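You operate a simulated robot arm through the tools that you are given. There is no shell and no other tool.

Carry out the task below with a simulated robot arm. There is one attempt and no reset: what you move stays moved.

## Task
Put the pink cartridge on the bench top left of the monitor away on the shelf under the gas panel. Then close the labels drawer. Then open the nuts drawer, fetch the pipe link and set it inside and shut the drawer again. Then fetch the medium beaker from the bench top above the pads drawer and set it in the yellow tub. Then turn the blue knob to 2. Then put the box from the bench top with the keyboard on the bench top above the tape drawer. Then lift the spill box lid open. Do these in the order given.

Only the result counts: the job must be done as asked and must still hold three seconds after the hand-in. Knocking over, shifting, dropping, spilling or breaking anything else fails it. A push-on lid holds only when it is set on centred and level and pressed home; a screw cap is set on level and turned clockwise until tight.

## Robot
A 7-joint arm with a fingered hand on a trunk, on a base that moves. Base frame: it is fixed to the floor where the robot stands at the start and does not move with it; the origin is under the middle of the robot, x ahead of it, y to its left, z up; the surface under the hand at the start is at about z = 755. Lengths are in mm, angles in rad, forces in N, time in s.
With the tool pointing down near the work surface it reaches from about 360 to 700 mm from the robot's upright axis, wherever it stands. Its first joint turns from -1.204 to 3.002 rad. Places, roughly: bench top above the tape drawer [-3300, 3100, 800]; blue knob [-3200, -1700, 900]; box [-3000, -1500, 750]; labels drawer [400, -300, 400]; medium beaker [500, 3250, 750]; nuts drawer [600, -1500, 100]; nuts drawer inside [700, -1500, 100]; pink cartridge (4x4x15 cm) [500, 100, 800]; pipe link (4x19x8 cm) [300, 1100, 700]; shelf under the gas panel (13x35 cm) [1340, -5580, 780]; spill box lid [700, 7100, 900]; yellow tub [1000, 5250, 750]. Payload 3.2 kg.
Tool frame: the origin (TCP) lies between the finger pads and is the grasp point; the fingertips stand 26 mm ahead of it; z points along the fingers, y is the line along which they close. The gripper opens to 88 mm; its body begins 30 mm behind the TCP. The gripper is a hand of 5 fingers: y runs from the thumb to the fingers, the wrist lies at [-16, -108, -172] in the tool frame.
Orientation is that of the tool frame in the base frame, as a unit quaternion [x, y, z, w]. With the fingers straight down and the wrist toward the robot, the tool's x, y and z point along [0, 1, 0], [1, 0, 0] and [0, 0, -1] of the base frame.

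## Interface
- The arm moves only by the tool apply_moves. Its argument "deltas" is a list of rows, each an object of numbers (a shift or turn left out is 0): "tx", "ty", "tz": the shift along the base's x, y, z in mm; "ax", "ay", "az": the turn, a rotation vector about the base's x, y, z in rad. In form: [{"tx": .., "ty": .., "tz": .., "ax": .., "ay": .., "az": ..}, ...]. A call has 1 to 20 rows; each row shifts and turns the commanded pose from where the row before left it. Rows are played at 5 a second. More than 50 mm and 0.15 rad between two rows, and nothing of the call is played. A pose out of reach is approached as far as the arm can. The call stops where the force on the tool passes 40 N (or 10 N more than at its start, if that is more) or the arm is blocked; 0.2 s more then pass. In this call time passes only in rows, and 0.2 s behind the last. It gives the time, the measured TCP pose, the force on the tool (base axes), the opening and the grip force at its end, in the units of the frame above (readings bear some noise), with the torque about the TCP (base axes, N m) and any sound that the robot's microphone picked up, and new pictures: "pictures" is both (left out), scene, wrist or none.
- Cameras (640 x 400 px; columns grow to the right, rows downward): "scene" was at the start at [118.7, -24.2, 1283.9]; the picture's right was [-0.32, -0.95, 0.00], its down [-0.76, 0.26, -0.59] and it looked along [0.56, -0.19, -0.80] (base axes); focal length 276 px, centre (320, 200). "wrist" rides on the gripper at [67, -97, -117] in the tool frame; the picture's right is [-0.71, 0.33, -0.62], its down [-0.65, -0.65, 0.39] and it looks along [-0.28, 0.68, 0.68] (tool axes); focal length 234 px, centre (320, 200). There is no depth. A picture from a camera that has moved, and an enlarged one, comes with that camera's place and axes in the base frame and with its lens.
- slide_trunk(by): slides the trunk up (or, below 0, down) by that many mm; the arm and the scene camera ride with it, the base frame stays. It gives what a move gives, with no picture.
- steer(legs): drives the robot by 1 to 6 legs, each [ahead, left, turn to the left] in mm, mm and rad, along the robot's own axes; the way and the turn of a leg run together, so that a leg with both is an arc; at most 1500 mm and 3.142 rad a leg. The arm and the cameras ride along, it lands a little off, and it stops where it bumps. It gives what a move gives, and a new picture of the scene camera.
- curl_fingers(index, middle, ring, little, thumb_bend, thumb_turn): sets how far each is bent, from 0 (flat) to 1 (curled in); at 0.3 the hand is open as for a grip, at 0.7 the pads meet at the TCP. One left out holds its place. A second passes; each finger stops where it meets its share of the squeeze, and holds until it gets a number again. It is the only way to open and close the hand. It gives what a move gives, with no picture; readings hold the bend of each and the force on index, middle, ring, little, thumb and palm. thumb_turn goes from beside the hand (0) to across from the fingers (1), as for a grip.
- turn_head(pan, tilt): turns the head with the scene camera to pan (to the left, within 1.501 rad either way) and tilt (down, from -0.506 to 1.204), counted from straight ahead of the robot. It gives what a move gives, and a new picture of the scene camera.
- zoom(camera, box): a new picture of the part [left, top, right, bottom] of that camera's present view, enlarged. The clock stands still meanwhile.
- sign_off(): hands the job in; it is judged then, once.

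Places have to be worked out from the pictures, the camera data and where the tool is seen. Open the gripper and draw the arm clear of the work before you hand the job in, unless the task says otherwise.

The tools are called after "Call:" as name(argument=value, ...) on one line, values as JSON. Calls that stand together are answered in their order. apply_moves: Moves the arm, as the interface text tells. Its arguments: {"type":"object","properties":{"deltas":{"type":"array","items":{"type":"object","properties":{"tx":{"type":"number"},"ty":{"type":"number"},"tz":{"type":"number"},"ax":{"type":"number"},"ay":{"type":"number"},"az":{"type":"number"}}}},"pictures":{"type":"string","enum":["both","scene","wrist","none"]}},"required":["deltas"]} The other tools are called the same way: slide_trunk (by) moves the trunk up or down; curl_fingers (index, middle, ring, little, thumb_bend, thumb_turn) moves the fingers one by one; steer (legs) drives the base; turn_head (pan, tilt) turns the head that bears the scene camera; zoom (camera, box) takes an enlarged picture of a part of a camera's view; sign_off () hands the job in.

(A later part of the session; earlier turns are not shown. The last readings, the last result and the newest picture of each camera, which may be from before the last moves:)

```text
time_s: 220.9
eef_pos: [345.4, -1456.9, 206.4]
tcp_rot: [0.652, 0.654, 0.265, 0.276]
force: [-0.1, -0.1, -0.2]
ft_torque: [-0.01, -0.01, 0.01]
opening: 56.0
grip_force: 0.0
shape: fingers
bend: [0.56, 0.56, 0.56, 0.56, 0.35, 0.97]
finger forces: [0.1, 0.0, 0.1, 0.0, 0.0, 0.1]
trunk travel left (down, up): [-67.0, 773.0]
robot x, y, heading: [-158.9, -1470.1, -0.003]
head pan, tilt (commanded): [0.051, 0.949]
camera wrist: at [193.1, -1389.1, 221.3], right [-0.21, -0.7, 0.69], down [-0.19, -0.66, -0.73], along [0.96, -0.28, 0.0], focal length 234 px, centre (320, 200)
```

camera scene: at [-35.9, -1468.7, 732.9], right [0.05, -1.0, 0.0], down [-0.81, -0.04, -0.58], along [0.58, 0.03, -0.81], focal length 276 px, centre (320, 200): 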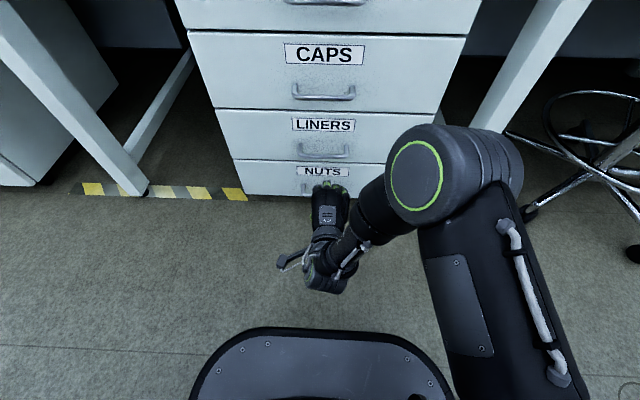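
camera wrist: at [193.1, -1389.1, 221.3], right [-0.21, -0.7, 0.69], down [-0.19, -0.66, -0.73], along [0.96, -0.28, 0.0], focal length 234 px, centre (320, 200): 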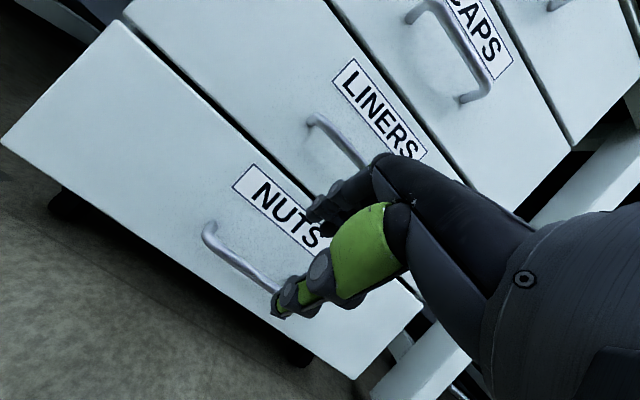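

Refined: bar centre ≈ (420, −1457, 124.5). I close the fingers slightly more and advance along the finger axis toward it, stopping short to check.

Call:
curl_fingers(index=0.59, middle=0.59, ring=0.59, little=0.59, thumb_bend=0.35)

Call:
apply_moves(deltas=[{"tx": -3.4, "tz": -3.4}, {"tx": 12, "tz": -12}, {"tx": 12, "tz": -12}, {"tx": 12, "tz": -12}, {"tx": 8, "tz": -8}], pictures="both")

Call:
zoom(camera="wrist", box=[160, 140, 400, 340])

```text
time_s: 221.9
eef_pos: [345.4, -1456.9, 206.7]
tcp_rot: [0.653, 0.654, 0.264, 0.276]
force: [-0.7, -0.6, -0.2]
ft_torque: [-0.01, 0.0, -0.01]
opening: 53.0
grip_force: 0.1
shape: fingers
bend: [0.59, 0.59, 0.59, 0.59, 0.35, 0.97]
finger forces: [0.0, 0.1, 0.0, 0.1, 0.0, 0.1]
trunk travel left (down, up): [-67.0, 773.0]
robot x, y, heading: [-156.7, -1472.9, -0.002]
head pan, tilt (commanded): [0.051, 0.949]
```

```text
time_s: 223.1
eef_pos: [386.1, -1459.4, 158.9]
tcp_rot: [0.653, 0.654, 0.264, 0.276]
force: [0.1, 1.2, 0.0]
ft_torque: [0.0, 0.0, 0.01]
opening: 52.6
grip_force: 0.0
shape: fingers
bend: [0.59, 0.59, 0.59, 0.59, 0.35, 0.97]
finger forces: [0.1, 0.0, 0.0, 0.0, 0.1, 0.0]
trunk travel left (down, up): [-67.0, 773.0]
robot x, y, heading: [-158.5, -1475.8, -0.001]
head pan, tilt (commanded): [0.051, 0.949]
camera scene: at [-35.9, -1468.7, 732.8], right [0.05, -1.0, 0.0], down [-0.81, -0.04, -0.58], along [0.58, 0.03, -0.81], focal length 276 px, centre (320, 200)
camera wrist: at [233.7, -1389.4, 173.5], right [-0.21, -0.7, 0.69], down [-0.19, -0.66, -0.73], along [0.96, -0.28, 0.0], focal length 234 px, centre (320, 200)
```

scene: 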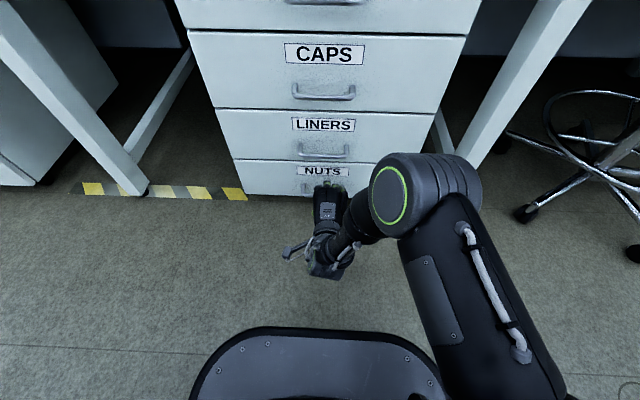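
wrist: 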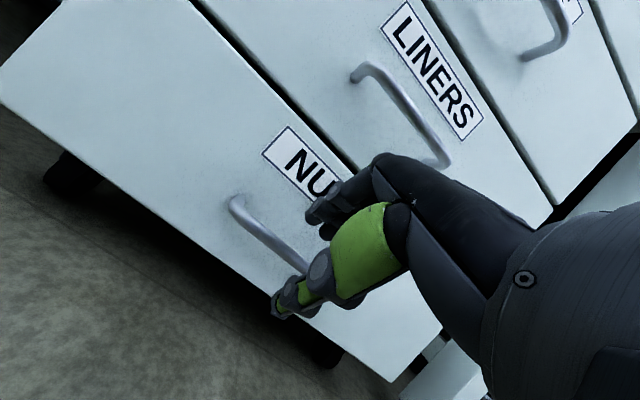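

```text
2.00 times, centred on (280, 240) of wrist
camera zoom: at [233.7, -1389.4, 173.5], right [-0.21, -0.7, 0.69], down [-0.19, -0.66, -0.73], along [0.96, -0.28, 0.0], focal length 468 px, centre (400, 120)
```

zoom: 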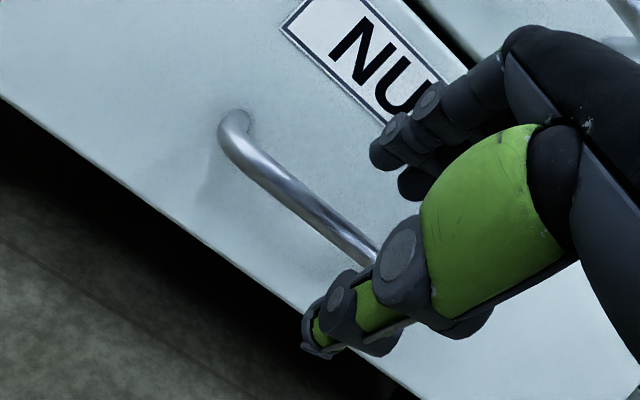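

The bar lies on the expected line between thumb and fingertips. I advance the remaining ~32 mm in small steps.

Call:
apply_moves(deltas=[{"tx": 6, "ty": 1, "tz": -6}, {"tx": 6, "ty": 1, "tz": -6}, {"tx": 6, "tz": -6}, {"tx": 5, "tz": -5}], pictures="wrist")

Call:
zoom(camera="wrist", box=[160, 140, 400, 340])

Call:
zoom(camera="scene", box=[260, 140, 420, 260])

```text
time_s: 224.1
eef_pos: [407.9, -1455.0, 136.3]
tcp_rot: [0.652, 0.655, 0.265, 0.274]
force: [-0.3, -0.5, -0.2]
ft_torque: [-0.01, 0.02, 0.02]
opening: 53.0
grip_force: 0.1
shape: fingers
bend: [0.59, 0.59, 0.59, 0.59, 0.35, 0.97]
finger forces: [0.0, 0.0, 0.0, 0.0, 0.0, 0.0]
trunk travel left (down, up): [-67.0, 773.0]
robot x, y, heading: [-157.3, -1472.3, -0.009]
head pan, tilt (commanded): [0.051, 0.949]
camera wrist: at [256.5, -1387.3, 150.5], right [-0.21, -0.7, 0.69], down [-0.19, -0.66, -0.73], along [0.96, -0.28, 0.0], focal length 234 px, centre (320, 200)
```

wrist: 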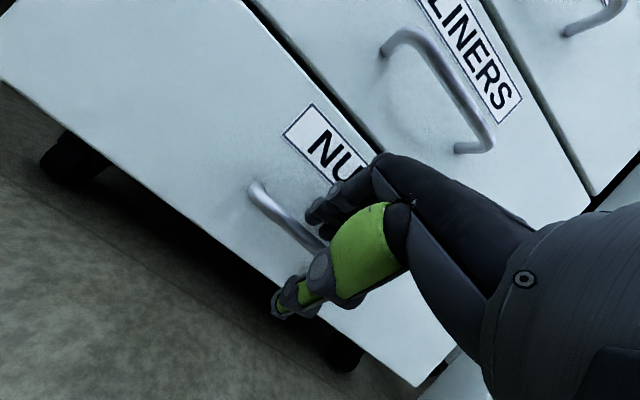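

```text
2.00 times, centred on (280, 240) of wrist
camera zoom: at [256.5, -1387.3, 150.5], right [-0.21, -0.7, 0.69], down [-0.19, -0.66, -0.73], along [0.96, -0.28, 0.0], focal length 468 px, centre (400, 120)
```

zoom: 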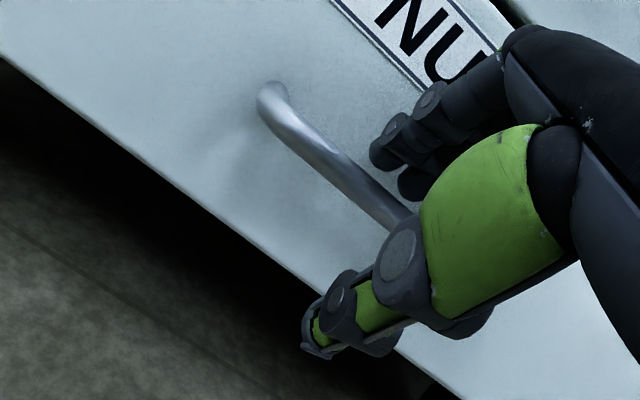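

```text
3.33 times, centred on (340, 200) of scene
camera zoom: at [-35.9, -1468.7, 732.8], right [0.05, -1.0, 0.0], down [-0.81, -0.04, -0.58], along [0.58, 0.03, -0.81], focal length 920 px, centre (253, 200)
```

zoom: 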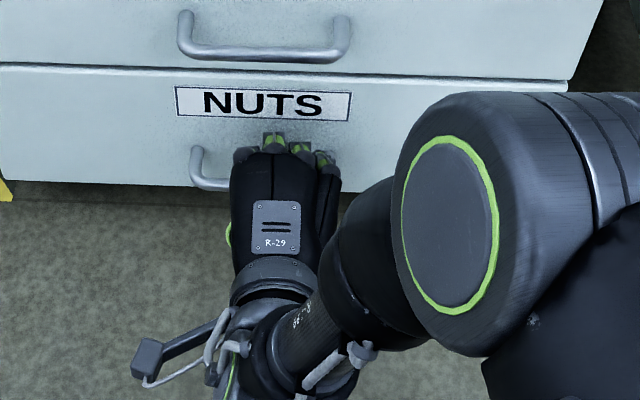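

The bar sits ~14 mm ahead of the TCP between fingers and thumb. I close the hand on it.

Call:
curl_fingers(index=0.75, middle=0.75, ring=0.75, little=0.75, thumb_bend=0.75)

Call:
zoom(camera="wrist", box=[160, 140, 400, 340])

Call:
zoom(camera="scene", box=[260, 140, 420, 260])

```text
time_s: 225.1
eef_pos: [408.6, -1454.6, 135.2]
tcp_rot: [0.653, 0.654, 0.263, 0.275]
force: [1.6, -1.2, -4.5]
ft_torque: [-0.21, -0.03, 0.12]
opening: 8.1
grip_force: 10.7
shape: fingers
bend: [0.75, 0.75, 0.75, 0.75, 0.63, 0.97]
finger forces: [2.9, 2.7, 4.2, 0.1, 12.3, 0.1]
trunk travel left (down, up): [-67.0, 773.0]
robot x, y, heading: [-160.9, -1475.4, -0.007]
head pan, tilt (commanded): [0.051, 0.949]
```

```text
2.00 times, centred on (280, 240) of wrist
camera zoom: at [256.4, -1387.5, 150.1], right [-0.21, -0.7, 0.69], down [-0.19, -0.66, -0.73], along [0.96, -0.28, 0.0], focal length 468 px, centre (400, 120)
```

zoom: 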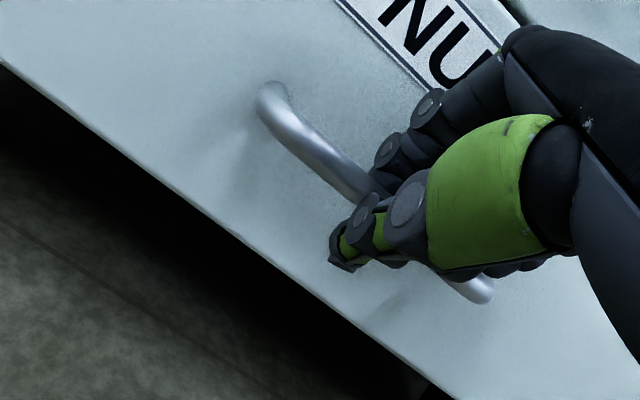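

```text
3.33 times, centred on (340, 200) of scene
camera zoom: at [-35.5, -1468.7, 732.7], right [0.05, -1.0, 0.0], down [-0.81, -0.04, -0.58], along [0.58, 0.03, -0.81], focal length 920 px, centre (253, 200)
```

zoom: 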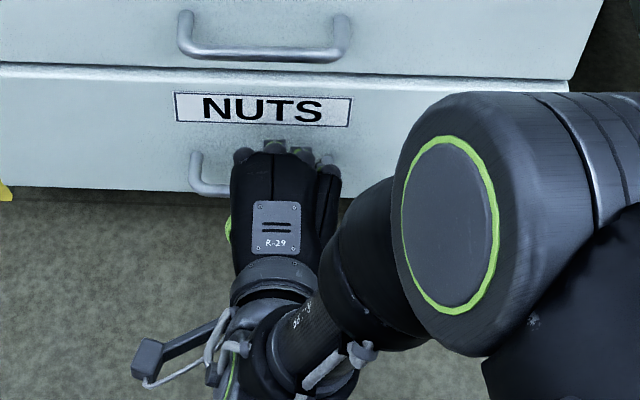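

The bar is gripped (opening 8 mm). I tighten a bit more for a hook.

Call:
curl_fingers(index=0.9, middle=0.9, ring=0.9, little=0.9, thumb_bend=0.8)

Call:
apply_moves(deltas=[{"tx": -12}, {"tx": -15}, {"tx": -15}, {"tx": 0}], pictures="both")

```text
time_s: 226.1
eef_pos: [408.9, -1454.8, 137.8]
tcp_rot: [0.652, 0.654, 0.265, 0.275]
force: [0.8, -1.0, 4.7]
ft_torque: [-0.28, 0.14, 0.49]
opening: 11.7
grip_force: 31.9
shape: fingers
bend: [0.83, 0.81, 0.8, 0.9, 0.58, 0.97]
finger forces: [10.6, 10.1, 11.5, 0.0, 32.6, 0.0]
trunk travel left (down, up): [-67.0, 773.0]
robot x, y, heading: [-157.7, -1475.1, -0.011]
head pan, tilt (commanded): [0.051, 0.949]
```

```text
time_s: 227.1
eef_pos: [365.0, -1455.1, 136.6]
tcp_rot: [0.653, 0.654, 0.264, 0.276]
force: [0.4, -2.5, 5.3]
ft_torque: [-0.24, 0.11, 0.51]
opening: 11.8
grip_force: 33.4
shape: fingers
bend: [0.83, 0.81, 0.8, 0.9, 0.58, 0.97]
finger forces: [10.6, 10.4, 11.7, 0.0, 32.5, 0.1]
trunk travel left (down, up): [-67.0, 773.0]
robot x, y, heading: [-157.9, -1470.8, -0.008]
head pan, tilt (commanded): [0.051, 0.949]
camera scene: at [-36.4, -1468.7, 732.9], right [0.05, -1.0, 0.0], down [-0.81, -0.04, -0.58], along [0.58, 0.03, -0.81], focal length 276 px, centre (320, 200)
camera wrist: at [214.2, -1387.2, 151.1], right [-0.21, -0.7, 0.69], down [-0.19, -0.66, -0.73], along [0.96, -0.28, 0.0], focal length 234 px, centre (320, 200)
```

scene: 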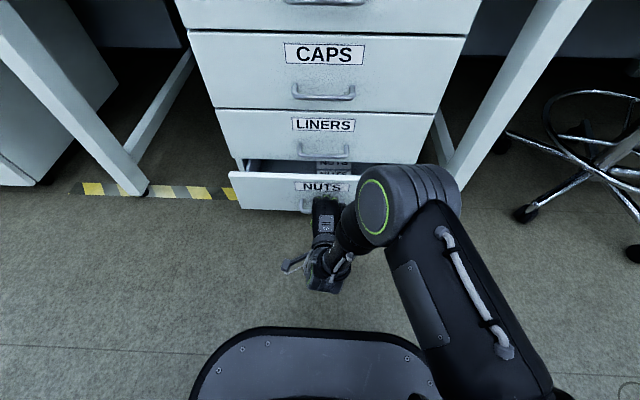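
wrist: 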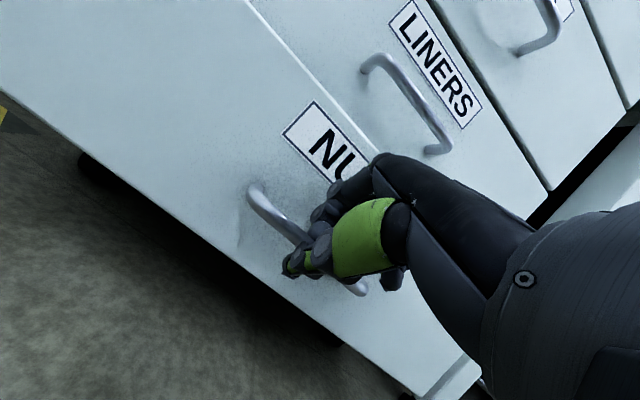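

The drawer opens easily. I pull it further by driving the base back 240 mm with the grip held.

Call:
steer(legs=[[-240, 0, 0.005]])

```text
time_s: 228.9
eef_pos: [122.4, -1451.8, 137.3]
tcp_rot: [0.651, 0.655, 0.264, 0.277]
force: [-0.4, -24.9, 8.6]
ft_torque: [-0.55, 0.13, 0.44]
opening: 12.0
grip_force: 34.2
shape: fingers
bend: [0.84, 0.81, 0.8, 0.9, 0.58, 0.99]
finger forces: [12.7, 11.4, 11.9, 0.0, 32.0, 0.1]
trunk travel left (down, up): [-67.0, 773.0]
robot x, y, heading: [-402.3, -1469.4, 0.001]
head pan, tilt (commanded): [0.051, 0.949]
camera scene: at [-280.3, -1467.7, 733.0], right [0.05, -1.0, 0.0], down [-0.81, -0.04, -0.58], along [0.58, 0.03, -0.81], focal length 276 px, centre (320, 200)
```

scene: 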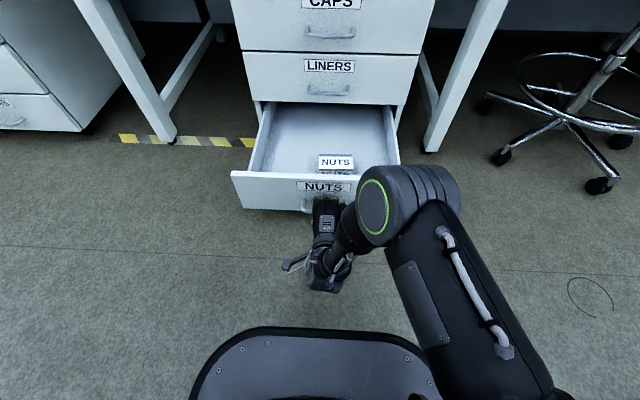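

The nuts drawer is open by about 290 mm; a small box labelled NUTS is inside near the front. I loosen the fingers and withdraw along the finger axis.

Call:
curl_fingers(index=0.6, middle=0.6, ring=0.6, little=0.6, thumb_bend=0.3)

Call:
apply_moves(deltas=[{"tx": -8, "tz": 8}, {"tx": -10, "tz": 10}, {"tx": -14, "tz": 14}, {"tx": -14, "tz": 20}, {"tx": -14, "tz": 25}, {"tz": 25}, {"tz": 25}], pictures="both")

```text
time_s: 229.9
eef_pos: [122.1, -1452.7, 137.5]
tcp_rot: [0.651, 0.656, 0.265, 0.275]
force: [0.1, -0.5, -1.1]
ft_torque: [0.01, 0.05, -0.01]
opening: 56.1
grip_force: 0.1
shape: fingers
bend: [0.6, 0.6, 0.6, 0.6, 0.3, 0.97]
finger forces: [0.0, 0.0, 0.0, 0.1, 0.0, 0.0]
trunk travel left (down, up): [-67.0, 773.0]
robot x, y, heading: [-401.6, -1471.3, -0.001]
head pan, tilt (commanded): [0.051, 0.949]
```

```text
time_s: 231.5
eef_pos: [63.3, -1451.5, 263.9]
tcp_rot: [0.652, 0.655, 0.263, 0.277]
force: [-0.1, 0.3, 1.1]
ft_torque: [-0.02, 0.01, -0.03]
opening: 56.4
grip_force: 0.1
shape: fingers
bend: [0.6, 0.6, 0.6, 0.6, 0.3, 0.97]
finger forces: [0.0, 0.0, 0.0, 0.1, 0.0, 0.0]
trunk travel left (down, up): [-67.0, 773.0]
robot x, y, heading: [-400.7, -1470.8, 0.002]
head pan, tilt (commanded): [0.051, 0.949]
camera scene: at [-279.6, -1467.7, 732.8], right [0.05, -1.0, 0.0], down [-0.81, -0.04, -0.58], along [0.58, 0.03, -0.81], focal length 276 px, centre (320, 200)
camera wrist: at [-89.7, -1385.1, 277.4], right [-0.21, -0.69, 0.69], down [-0.19, -0.66, -0.72], along [0.96, -0.28, 0.01], focal length 234 px, centre (320, 200)
```

scene: 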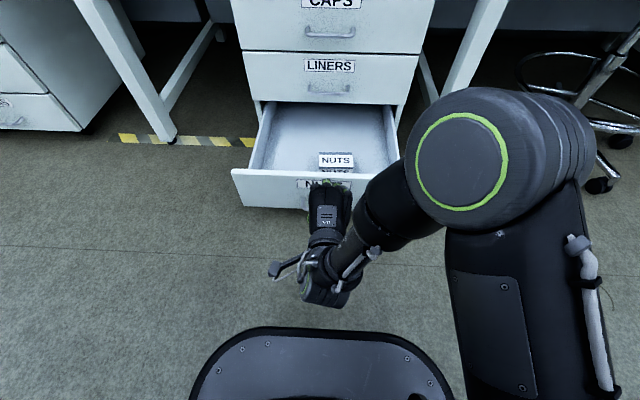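
wrist: 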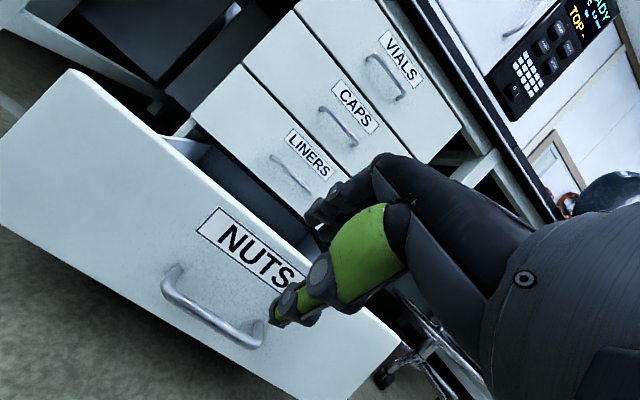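

The drawer stays open ~290 mm with its left part free. I back off, raise the trunk again, and drive to the waste trolley with the pipe link.

Call:
steer(legs=[[-300, 0, 0]])

Call:
slide_trunk(by=400)

Call:
slide_trunk(by=220)

Call:
steer(legs=[[0, 1300, 0], [0, 1200, 0]])

Call:
turn_head(pan=0.15, tilt=0.6)

```text
time_s: 233.5
eef_pos: [-236.5, -1453.4, 264.0]
tcp_rot: [0.651, 0.655, 0.264, 0.277]
force: [0.3, -0.2, -0.4]
ft_torque: [0.0, 0.01, 0.0]
opening: 56.4
grip_force: 0.1
shape: fingers
bend: [0.6, 0.6, 0.6, 0.6, 0.3, 0.97]
finger forces: [0.1, 0.0, 0.0, 0.0, 0.0, 0.1]
trunk travel left (down, up): [-67.0, 773.0]
robot x, y, heading: [-700.2, -1474.7, 0.005]
head pan, tilt (commanded): [0.051, 0.949]
camera scene: at [-578.8, -1468.4, 732.8], right [0.05, -1.0, 0.0], down [-0.81, -0.04, -0.58], along [0.58, 0.03, -0.81], focal length 276 px, centre (320, 200)
```

scene: 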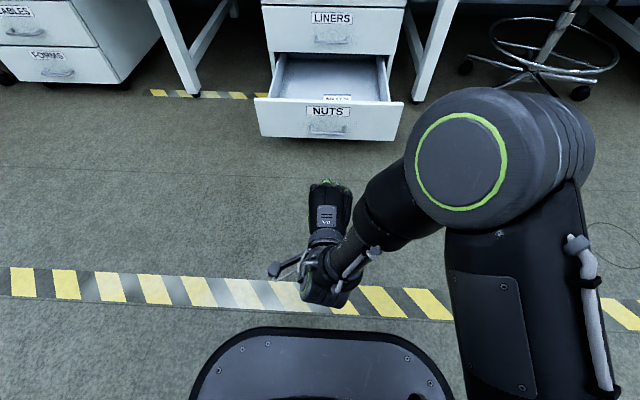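

```text
time_s: 237.4
eef_pos: [-235.2, -1453.2, 663.6]
tcp_rot: [0.651, 0.656, 0.264, 0.276]
force: [-1.1, -0.1, -0.6]
ft_torque: [0.01, -0.01, 0.03]
opening: 56.3
grip_force: 0.0
shape: fingers
bend: [0.6, 0.6, 0.6, 0.6, 0.3, 0.97]
finger forces: [0.0, 0.0, 0.1, 0.0, 0.1, 0.1]
trunk travel left (down, up): [-467.0, 373.0]
robot x, y, heading: [-702.4, -1471.5, 0.001]
head pan, tilt (commanded): [0.051, 0.949]
```

```text
time_s: 239.7
eef_pos: [-235.7, -1452.7, 883.2]
tcp_rot: [0.652, 0.655, 0.264, 0.276]
force: [-1.0, 0.3, -0.4]
ft_torque: [-0.02, 0.0, 0.0]
opening: 56.3
grip_force: 0.0
shape: fingers
bend: [0.6, 0.6, 0.6, 0.6, 0.3, 0.97]
finger forces: [0.0, 0.0, 0.0, 0.1, 0.0, 0.0]
trunk travel left (down, up): [-687.0, 153.0]
robot x, y, heading: [-700.5, -1470.6, 0.005]
head pan, tilt (commanded): [0.051, 0.949]
```

```text
time_s: 251.9
eef_pos: [-212.6, 1030.0, 884.7]
tcp_rot: [0.657, 0.65, 0.261, 0.278]
force: [0.4, 0.6, -0.9]
ft_torque: [0.01, 0.03, -0.03]
opening: 56.0
grip_force: 0.1
shape: fingers
bend: [0.6, 0.6, 0.6, 0.6, 0.3, 0.97]
finger forces: [0.0, 0.0, 0.0, 0.0, 0.0, 0.0]
trunk travel left (down, up): [-687.0, 153.0]
robot x, y, heading: [-679.2, 1014.8, -0.016]
head pan, tilt (commanded): [0.051, 0.949]
camera scene: at [-555.3, 1019.7, 1352.8], right [0.04, -1.0, 0.0], down [-0.81, -0.03, -0.58], along [0.58, 0.02, -0.81], focal length 276 px, centre (320, 200)
```

scene: 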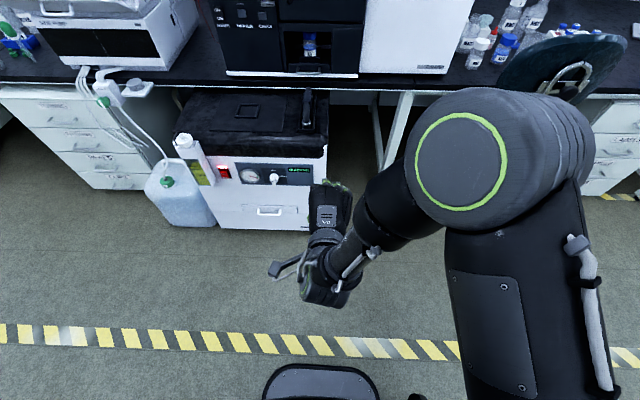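

```text
time_s: 252.7
eef_pos: [-211.9, 1028.6, 883.8]
tcp_rot: [0.657, 0.651, 0.262, 0.278]
force: [0.5, -0.6, 0.2]
ft_torque: [0.0, 0.01, 0.03]
opening: 56.8
grip_force: 0.0
shape: fingers
bend: [0.6, 0.6, 0.6, 0.6, 0.3, 0.97]
finger forces: [0.0, 0.0, 0.1, 0.1, 0.1, 0.1]
trunk travel left (down, up): [-687.0, 153.0]
robot x, y, heading: [-676.6, 1020.5, -0.017]
head pan, tilt (commanded): [0.15, 0.6]
camera scene: at [-540.4, 1028.8, 1381.2], right [0.13, -0.99, 0.0], down [-0.56, -0.08, -0.82], along [0.82, 0.11, -0.57], focal length 276 px, centre (320, 200)
```

scene: 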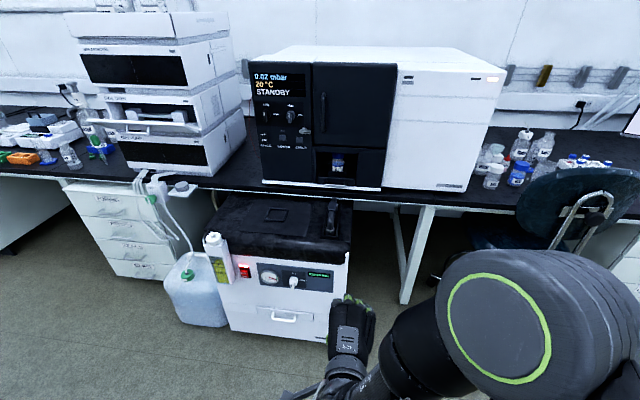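

The pipe link stands on the black top of the unit under the bench, seen nearly end-on. I zoom in.

Call:
zoom(camera="scene", box=[200, 170, 400, 340])

Call:
zoom(camera="scene", box=[280, 180, 380, 260])

```text
2.35 times, centred on (300, 255) of scene
camera zoom: at [-540.4, 1028.8, 1381.2], right [0.13, -0.99, 0.0], down [-0.56, -0.08, -0.82], along [0.82, 0.11, -0.57], focal length 650 px, centre (367, 71)
```

zoom: 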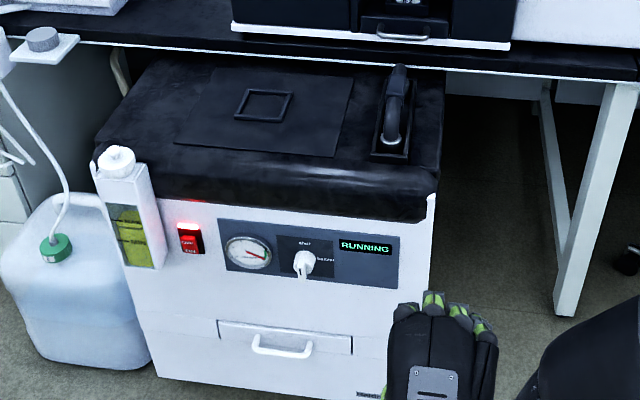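

```text
5.00 times, centred on (330, 220) of scene
camera zoom: at [-540.4, 1028.8, 1381.2], right [0.13, -0.99, 0.0], down [-0.56, -0.08, -0.82], along [0.82, 0.11, -0.57], focal length 1381 px, centre (270, 100)
```

zoom: 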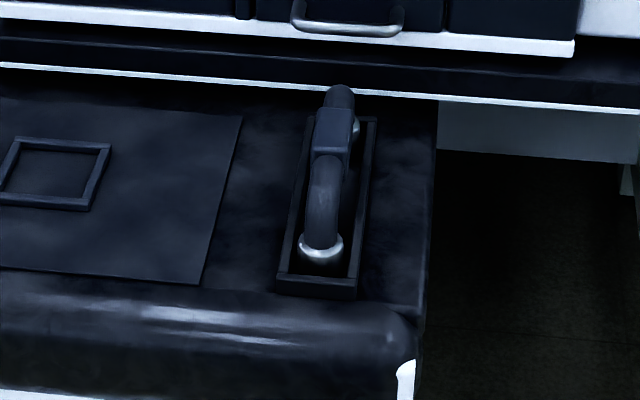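

The link's long axis runs along x, centred near (318, 1095), its block top near z≈780. I re-orient the hand here: tool straight down, closing along y.

Call:
apply_moves(deltas=[{"ay": 0.131}, {"ay": 0.131}, {"ay": 0.131}, {"ay": 0.131}, {"ay": 0.131}, {"ay": 0.131}, {"az": 0.145}, {"az": 0.145}, {"az": 0.145}, {"az": 0.145}, {"az": 0.145}, {"az": 0.145}, {"az": 0.145}, {"az": 0.145}, {"az": 0.145}, {"az": 0.145}, {"az": 0.12}], pictures="scene")

```text
time_s: 256.3
eef_pos: [-212.0, 1029.9, 884.5]
tcp_rot: [0.0, 1.0, -0.002, 0.012]
force: [0.0, 0.8, -0.2]
ft_torque: [0.0, 0.03, 0.02]
opening: 56.8
grip_force: 0.1
shape: fingers
bend: [0.6, 0.6, 0.6, 0.6, 0.3, 0.97]
finger forces: [0.0, 0.2, 0.0, 0.0, 0.1, 0.1]
trunk travel left (down, up): [-687.0, 153.0]
robot x, y, heading: [-677.5, 1020.4, -0.015]
head pan, tilt (commanded): [0.15, 0.6]
camera scene: at [-540.0, 1028.9, 1381.2], right [0.13, -0.99, 0.0], down [-0.56, -0.08, -0.82], along [0.82, 0.11, -0.57], focal length 276 px, centre (320, 200)
```

scene: 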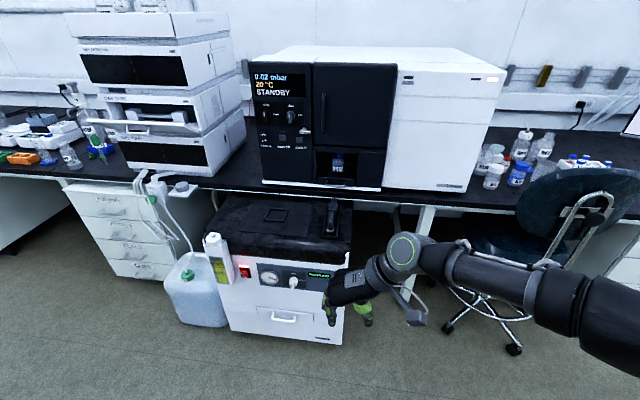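

Exactly tool-down. I open the fingers, raise a little, and drive ahead to bring the hand near the link.

Call:
curl_fingers(index=0.3, middle=0.3, ring=0.3, little=0.3, thumb_bend=0.3)

Call:
apply_moves(deltas=[{"tz": 25}, {"tz": 25}, {"tz": 10}], pictures="none")

Call:
steer(legs=[[430, 50, 0.015]])

Call:
turn_head(pan=0.2, tilt=0.85)

Call:
apply_moves(deltas=[{"tz": 0}], pictures="wrist")

```text
time_s: 257.3
eef_pos: [-212.7, 1029.0, 883.7]
tcp_rot: [0.0, 1.0, -0.001, 0.013]
force: [1.0, -0.1, 0.6]
ft_torque: [0.0, 0.01, 0.0]
opening: 87.6
grip_force: 0.1
shape: fingers
bend: [0.3, 0.3, 0.3, 0.3, 0.3, 0.97]
finger forces: [0.0, 0.0, 0.0, 0.0, 0.0, 0.0]
trunk travel left (down, up): [-687.0, 153.0]
robot x, y, heading: [-676.1, 1018.4, -0.014]
head pan, tilt (commanded): [0.15, 0.6]
```

```text
time_s: 258.1
eef_pos: [-213.7, 1028.5, 944.7]
tcp_rot: [0.0, 1.0, -0.001, 0.012]
force: [0.3, 0.1, 0.4]
ft_torque: [0.01, -0.01, -0.02]
opening: 87.5
grip_force: 0.1
shape: fingers
bend: [0.3, 0.3, 0.3, 0.3, 0.3, 0.97]
finger forces: [0.0, 0.0, 0.0, 0.1, 0.1, 0.0]
trunk travel left (down, up): [-687.0, 153.0]
robot x, y, heading: [-677.4, 1017.2, -0.017]
head pan, tilt (commanded): [0.15, 0.6]
```

```text
time_s: 260.7
eef_pos: [215.6, 1085.2, 943.0]
tcp_rot: [-0.009, 1.0, -0.001, 0.013]
force: [-0.3, 0.0, -0.5]
ft_torque: [0.0, 0.0, -0.01]
opening: 87.4
grip_force: 0.1
shape: fingers
bend: [0.3, 0.3, 0.3, 0.3, 0.3, 0.97]
finger forces: [0.0, 0.0, 0.0, 0.0, 0.0, 0.1]
trunk travel left (down, up): [-687.0, 153.0]
robot x, y, heading: [-249.7, 1065.3, 0.006]
head pan, tilt (commanded): [0.15, 0.6]
camera scene: at [-112.2, 1079.3, 1381.2], right [0.15, -0.99, 0.0], down [-0.56, -0.09, -0.82], along [0.82, 0.13, -0.57], focal length 276 px, centre (320, 200)
```

scene: 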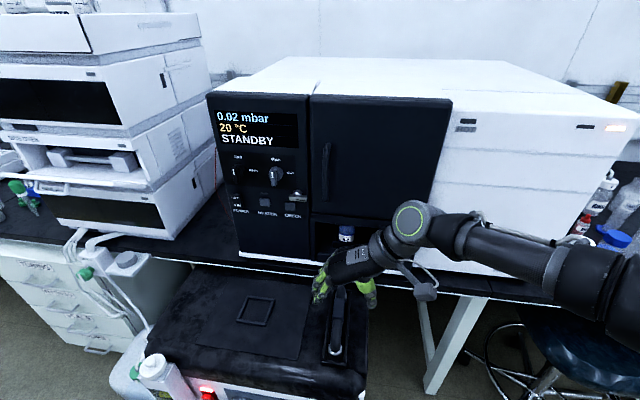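

```text
time_s: 261.5
eef_pos: [214.3, 1085.7, 942.9]
tcp_rot: [-0.009, 1.0, 0.0, 0.013]
force: [1.0, 0.2, -0.6]
ft_torque: [0.01, -0.02, -0.02]
opening: 87.4
grip_force: 0.0
shape: fingers
bend: [0.3, 0.3, 0.3, 0.3, 0.3, 0.97]
finger forces: [0.0, 0.0, 0.0, 0.0, 0.1, 0.0]
trunk travel left (down, up): [-687.0, 153.0]
robot x, y, heading: [-250.1, 1064.1, 0.004]
head pan, tilt (commanded): [0.201, 0.85]
camera scene: at [-123.4, 1081.6, 1360.4], right [0.2, -0.98, 0.0], down [-0.74, -0.15, -0.66], along [0.65, 0.13, -0.75], focal length 276 px, centre (320, 200)
```

scene: 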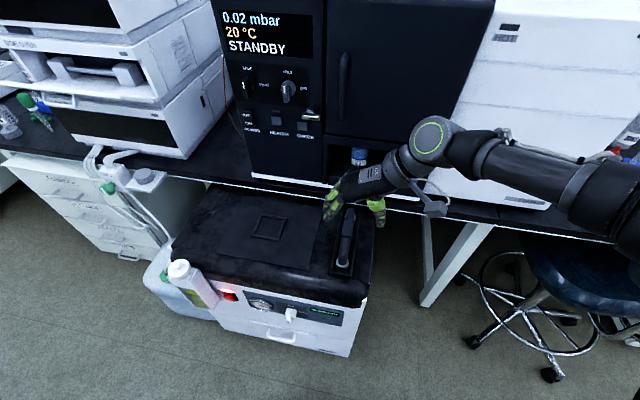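

```text
time_s: 261.9
eef_pos: [215.7, 1085.1, 944.1]
tcp_rot: [-0.009, 1.0, -0.001, 0.013]
force: [0.1, 0.2, -0.7]
ft_torque: [0.04, 0.0, 0.01]
opening: 87.4
grip_force: 0.0
shape: fingers
bend: [0.3, 0.3, 0.3, 0.3, 0.3, 0.97]
finger forces: [0.1, 0.0, 0.0, 0.0, 0.0, 0.0]
trunk travel left (down, up): [-687.0, 153.0]
robot x, y, heading: [-246.2, 1065.2, 0.006]
head pan, tilt (commanded): [0.201, 0.85]
camera wrist: at [146.7, 987.2, 1060.1], right [0.68, 0.35, 0.64], down [0.67, -0.64, -0.37], along [0.28, 0.68, -0.67], focal length 234 px, centre (320, 200)
```

wrist: 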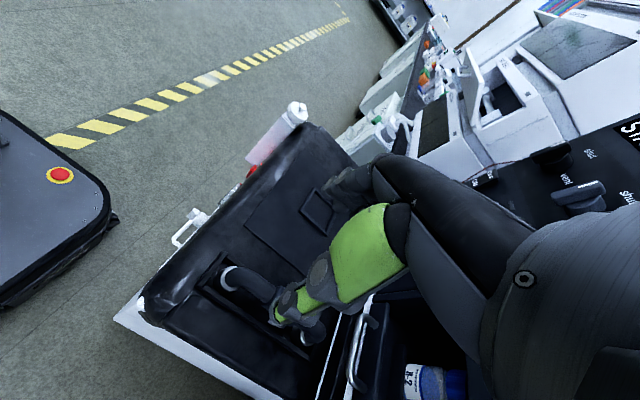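

I zoom into both views to locate the link precisely.

Call:
zoom(camera="scene", box=[300, 180, 400, 290])

Call:
zoom(camera="wrist", box=[140, 220, 380, 370])

```text
3.64 times, centred on (350, 235) of scene
camera zoom: at [-123.4, 1081.6, 1360.3], right [0.2, -0.98, 0.0], down [-0.74, -0.15, -0.66], along [0.65, 0.13, -0.75], focal length 1004 px, centre (211, 73)
```

zoom: 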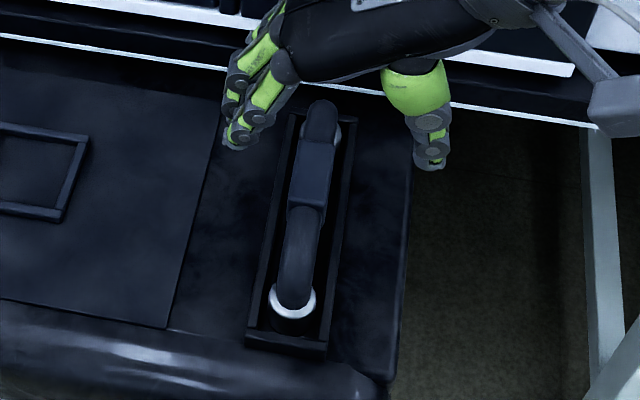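

```text
2.67 times, centred on (260, 295) of wrist
camera zoom: at [146.7, 987.2, 1060.1], right [0.68, 0.35, 0.64], down [0.67, -0.64, -0.37], along [0.28, 0.68, -0.67], focal length 624 px, centre (480, -53)
```

zoom: 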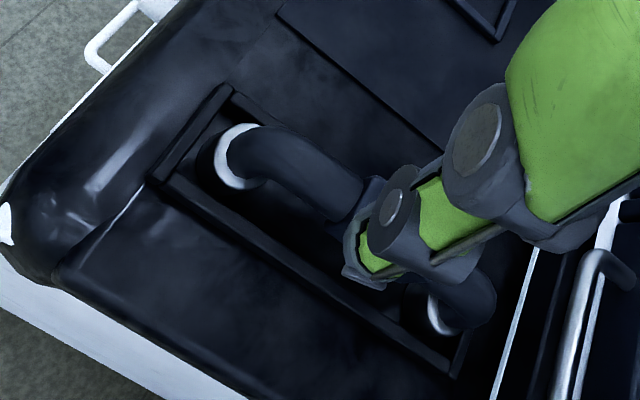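

The link's centre block is at about (302, 1097) with top z≈780, ends along x. I move over it, then descend part way and check.

Call:
apply_moves(deltas=[{"tx": 30, "ty": 4}, {"tx": 30, "ty": 4}, {"tx": 26, "ty": 4}, {"tz": -30}, {"tz": -30}, {"tz": -30}, {"tz": -30}], pictures="both")

Call:
zoom(camera="scene", box=[300, 180, 400, 290])

Call:
zoom(camera="wrist", box=[140, 160, 380, 340])

```text
time_s: 263.5
eef_pos: [300.6, 1096.7, 821.9]
tcp_rot: [-0.01, 1.0, 0.0, 0.013]
force: [0.2, 0.1, 0.1]
ft_torque: [0.0, 0.03, 0.0]
opening: 87.6
grip_force: 0.0
shape: fingers
bend: [0.3, 0.3, 0.3, 0.3, 0.3, 0.97]
finger forces: [0.0, 0.1, 0.1, 0.0, 0.1, 0.1]
trunk travel left (down, up): [-687.0, 153.0]
robot x, y, heading: [-245.8, 1064.3, 0.008]
head pan, tilt (commanded): [0.201, 0.85]
camera scene: at [-122.7, 1081.7, 1360.3], right [0.2, -0.98, 0.0], down [-0.74, -0.15, -0.66], along [0.65, 0.13, -0.75], focal length 276 px, centre (320, 200)
camera wrist: at [233.1, 999.2, 939.5], right [0.68, 0.35, 0.64], down [0.67, -0.64, -0.37], along [0.28, 0.68, -0.67], focal length 234 px, centre (320, 200)
```

scene: 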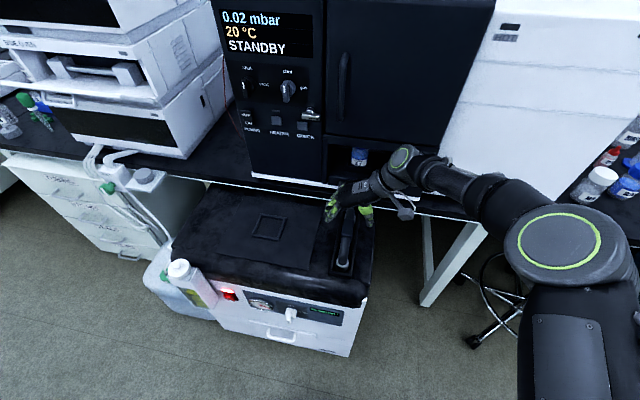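
wrist: 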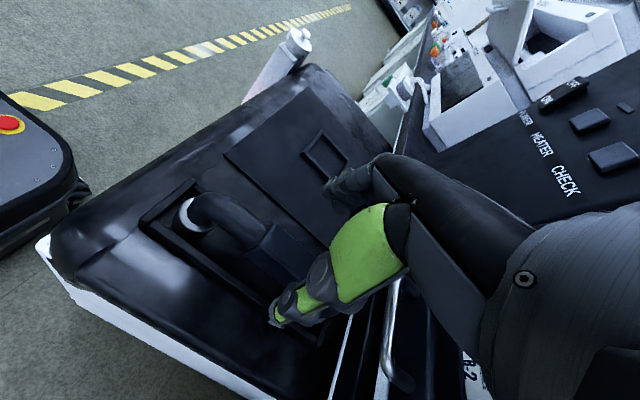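

```text
3.64 times, centred on (350, 235) of scene
camera zoom: at [-122.7, 1081.7, 1360.3], right [0.2, -0.98, 0.0], down [-0.74, -0.15, -0.66], along [0.65, 0.13, -0.75], focal length 1004 px, centre (211, 73)
```

zoom: 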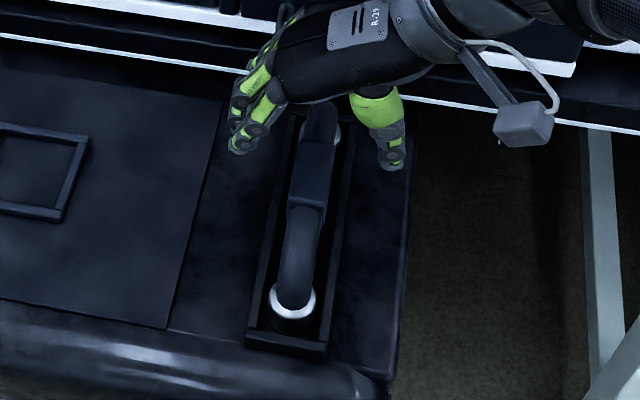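

```text
2.22 times, centred on (260, 250) of wrist
camera zoom: at [233.1, 999.2, 939.5], right [0.68, 0.35, 0.64], down [0.67, -0.64, -0.37], along [0.28, 0.68, -0.67], focal length 520 px, centre (453, 89)
```

zoom: 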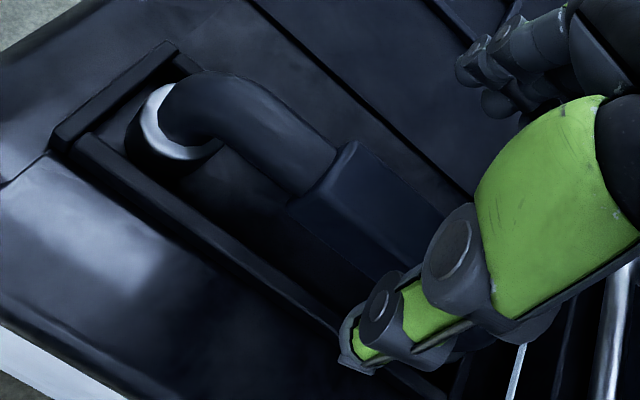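

The block spans x 275–335, y 1085–1108, top z=775. I descend to TCP z≈752 around it.

Call:
apply_moves(deltas=[{"tx": 4, "tz": -20}, {"tz": -20}, {"tz": -15}, {"tz": -14}, {"tz": 0}], pictures="both")

Call:
zoom(camera="scene", box=[300, 180, 400, 290])

Call:
zoom(camera="wrist", box=[140, 120, 420, 330])

```text
time_s: 264.7
eef_pos: [305.0, 1096.6, 755.1]
tcp_rot: [-0.008, 1.0, 0.0, 0.013]
force: [-0.3, 0.6, 0.6]
ft_torque: [-0.02, 0.0, -0.01]
opening: 87.7
grip_force: 0.0
shape: fingers
bend: [0.3, 0.3, 0.3, 0.3, 0.3, 0.97]
finger forces: [0.0, 0.0, 0.1, 0.0, 0.0, 0.1]
trunk travel left (down, up): [-687.0, 153.0]
robot x, y, heading: [-246.2, 1067.2, 0.004]
head pan, tilt (commanded): [0.201, 0.85]
camera scene: at [-123.5, 1081.6, 1360.4], right [0.2, -0.98, 0.0], down [-0.74, -0.15, -0.66], along [0.65, 0.13, -0.75], focal length 276 px, centre (320, 200)
camera wrist: at [237.3, 999.1, 870.8], right [0.68, 0.35, 0.64], down [0.67, -0.64, -0.37], along [0.28, 0.68, -0.67], focal length 234 px, centre (320, 200)
```

scene: 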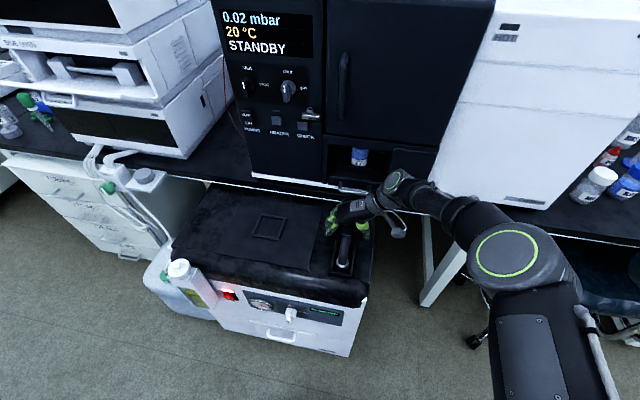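
wrist: 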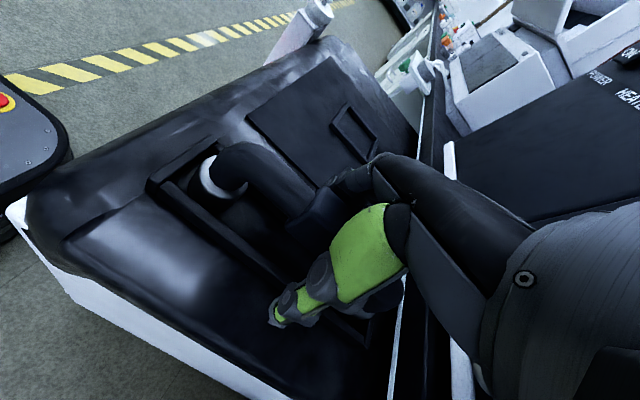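

```text
3.64 times, centred on (350, 235) of scene
camera zoom: at [-123.5, 1081.6, 1360.4], right [0.2, -0.98, 0.0], down [-0.74, -0.15, -0.66], along [0.65, 0.13, -0.75], focal length 1004 px, centre (211, 73)
```

zoom: 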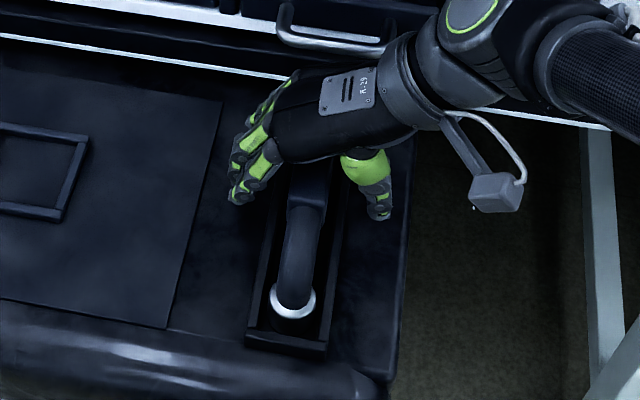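

```text
1.90 times, centred on (280, 225) of wrist
camera zoom: at [237.3, 999.1, 870.8], right [0.68, 0.35, 0.64], down [0.67, -0.64, -0.37], along [0.28, 0.68, -0.67], focal length 446 px, centre (396, 152)
```

zoom: 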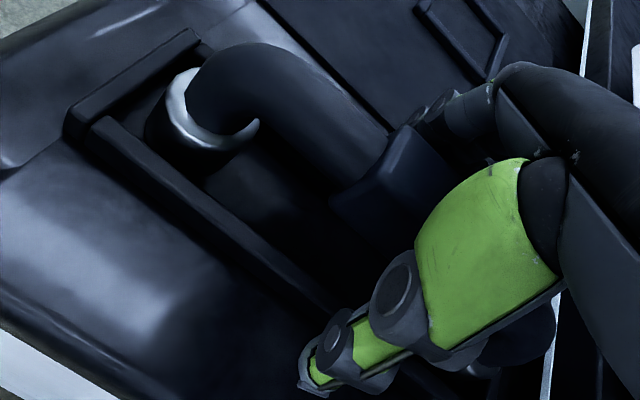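

No contact yet and the link is between thumb and fingers. I close the hand in steps.

Call:
curl_fingers(index=0.52, middle=0.52, ring=0.52, little=0.52, thumb_bend=0.52)

Call:
curl_fingers(index=0.8, middle=0.8, ring=0.8, little=0.8, thumb_bend=0.8)

Call:
zoom(camera="scene", box=[300, 180, 400, 290])

Call:
zoom(camera="wrist", box=[140, 120, 420, 330])

```text
time_s: 265.7
eef_pos: [305.2, 1097.6, 755.1]
tcp_rot: [-0.008, 1.0, 0.0, 0.013]
force: [-0.8, -0.3, 0.1]
ft_torque: [0.01, 0.01, 0.01]
opening: 41.8
grip_force: 0.1
shape: fingers
bend: [0.52, 0.52, 0.52, 0.52, 0.52, 0.97]
finger forces: [0.0, 0.1, 0.0, 0.0, 0.0, 0.0]
trunk travel left (down, up): [-687.0, 153.0]
robot x, y, heading: [-251.8, 1066.2, 0.002]
head pan, tilt (commanded): [0.201, 0.85]
```

```text
time_s: 266.7
eef_pos: [303.9, 1096.3, 754.2]
tcp_rot: [-0.01, 1.0, -0.001, 0.013]
force: [-3.7, -6.1, -1.3]
ft_torque: [-0.29, 0.31, 1.02]
opening: 17.9
grip_force: 55.0
shape: fingers
bend: [0.78, 0.77, 0.78, 0.77, 0.54, 0.95]
finger forces: [16.5, 14.8, 12.5, 15.9, 49.5, 0.0]
trunk travel left (down, up): [-687.0, 153.0]
robot x, y, heading: [-247.6, 1062.9, 0.003]
head pan, tilt (commanded): [0.201, 0.85]
```

```text
3.64 times, centred on (350, 235) of scene
camera zoom: at [-123.7, 1080.3, 1360.4], right [0.2, -0.98, 0.0], down [-0.74, -0.15, -0.66], along [0.65, 0.13, -0.75], focal length 1004 px, centre (211, 73)
```

zoom: 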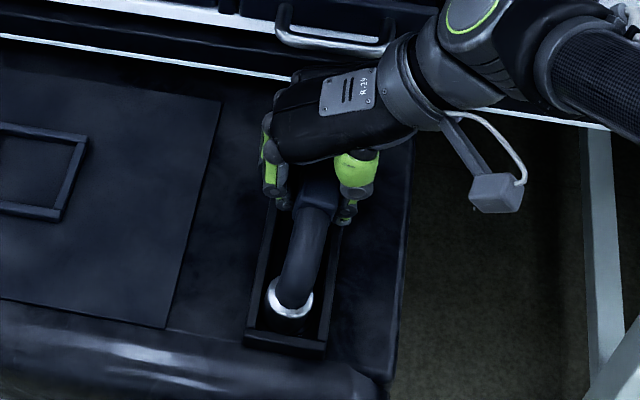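

```text
1.90 times, centred on (280, 225) of wrist
camera zoom: at [236.9, 997.9, 870.6], right [0.69, 0.35, 0.64], down [0.67, -0.64, -0.37], along [0.28, 0.68, -0.67], focal length 446 px, centre (396, 152)
```

zoom: 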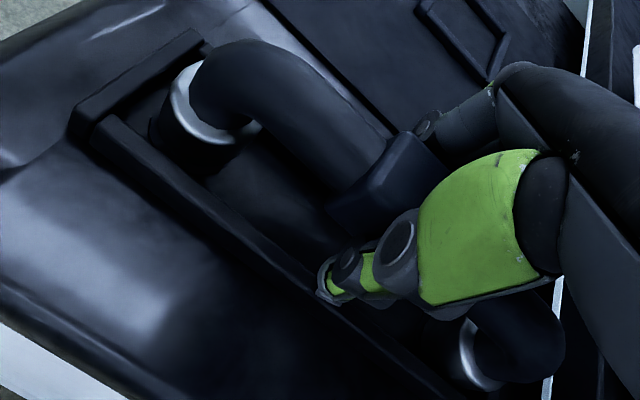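

A firm grip by all fingers (55 N). I lift straight up.

Call:
apply_moves(deltas=[{"tz": 10}, {"tz": 20}, {"tz": 25}, {"tz": 30}, {"tz": 30}, {"tz": 30}], pictures="both")

```text
time_s: 268.1
eef_pos: [305.0, 1096.5, 900.8]
tcp_rot: [-0.008, 1.0, -0.001, 0.013]
force: [-0.7, 0.0, -2.5]
ft_torque: [0.02, -0.05, 0.01]
opening: 16.5
grip_force: 42.3
shape: fingers
bend: [0.79, 0.78, 0.79, 0.79, 0.57, 0.91]
finger forces: [18.4, 9.6, 8.9, 9.1, 38.0, 0.2]
trunk travel left (down, up): [-687.0, 153.0]
robot x, y, heading: [-248.1, 1067.2, 0.001]
head pan, tilt (commanded): [0.201, 0.85]
camera scene: at [-123.9, 1081.8, 1360.4], right [0.2, -0.98, 0.0], down [-0.74, -0.15, -0.66], along [0.65, 0.13, -0.75], focal length 276 px, centre (320, 200)
camera wrist: at [236.3, 999.0, 1016.8], right [0.69, 0.35, 0.64], down [0.67, -0.64, -0.37], along [0.28, 0.68, -0.67], focal length 234 px, centre (320, 200)
```

scene: 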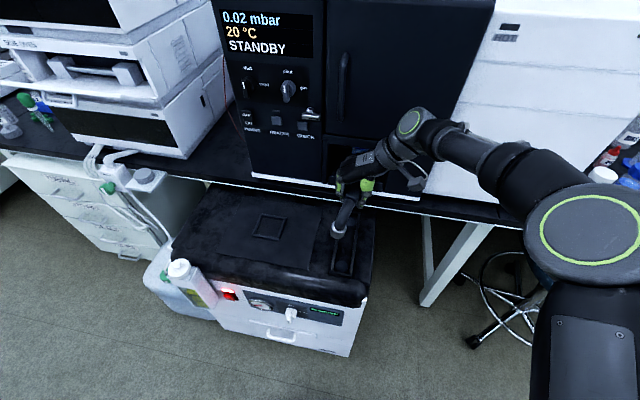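
wrist: 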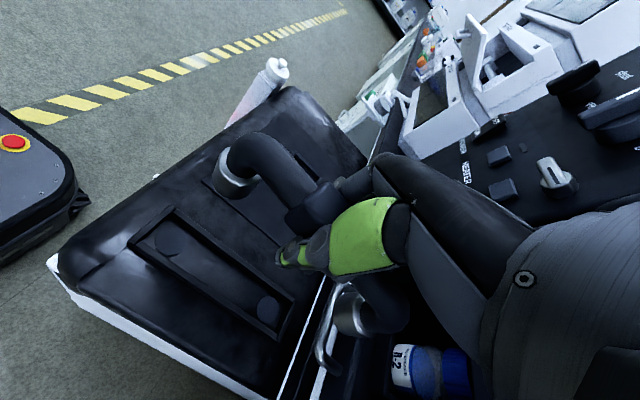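

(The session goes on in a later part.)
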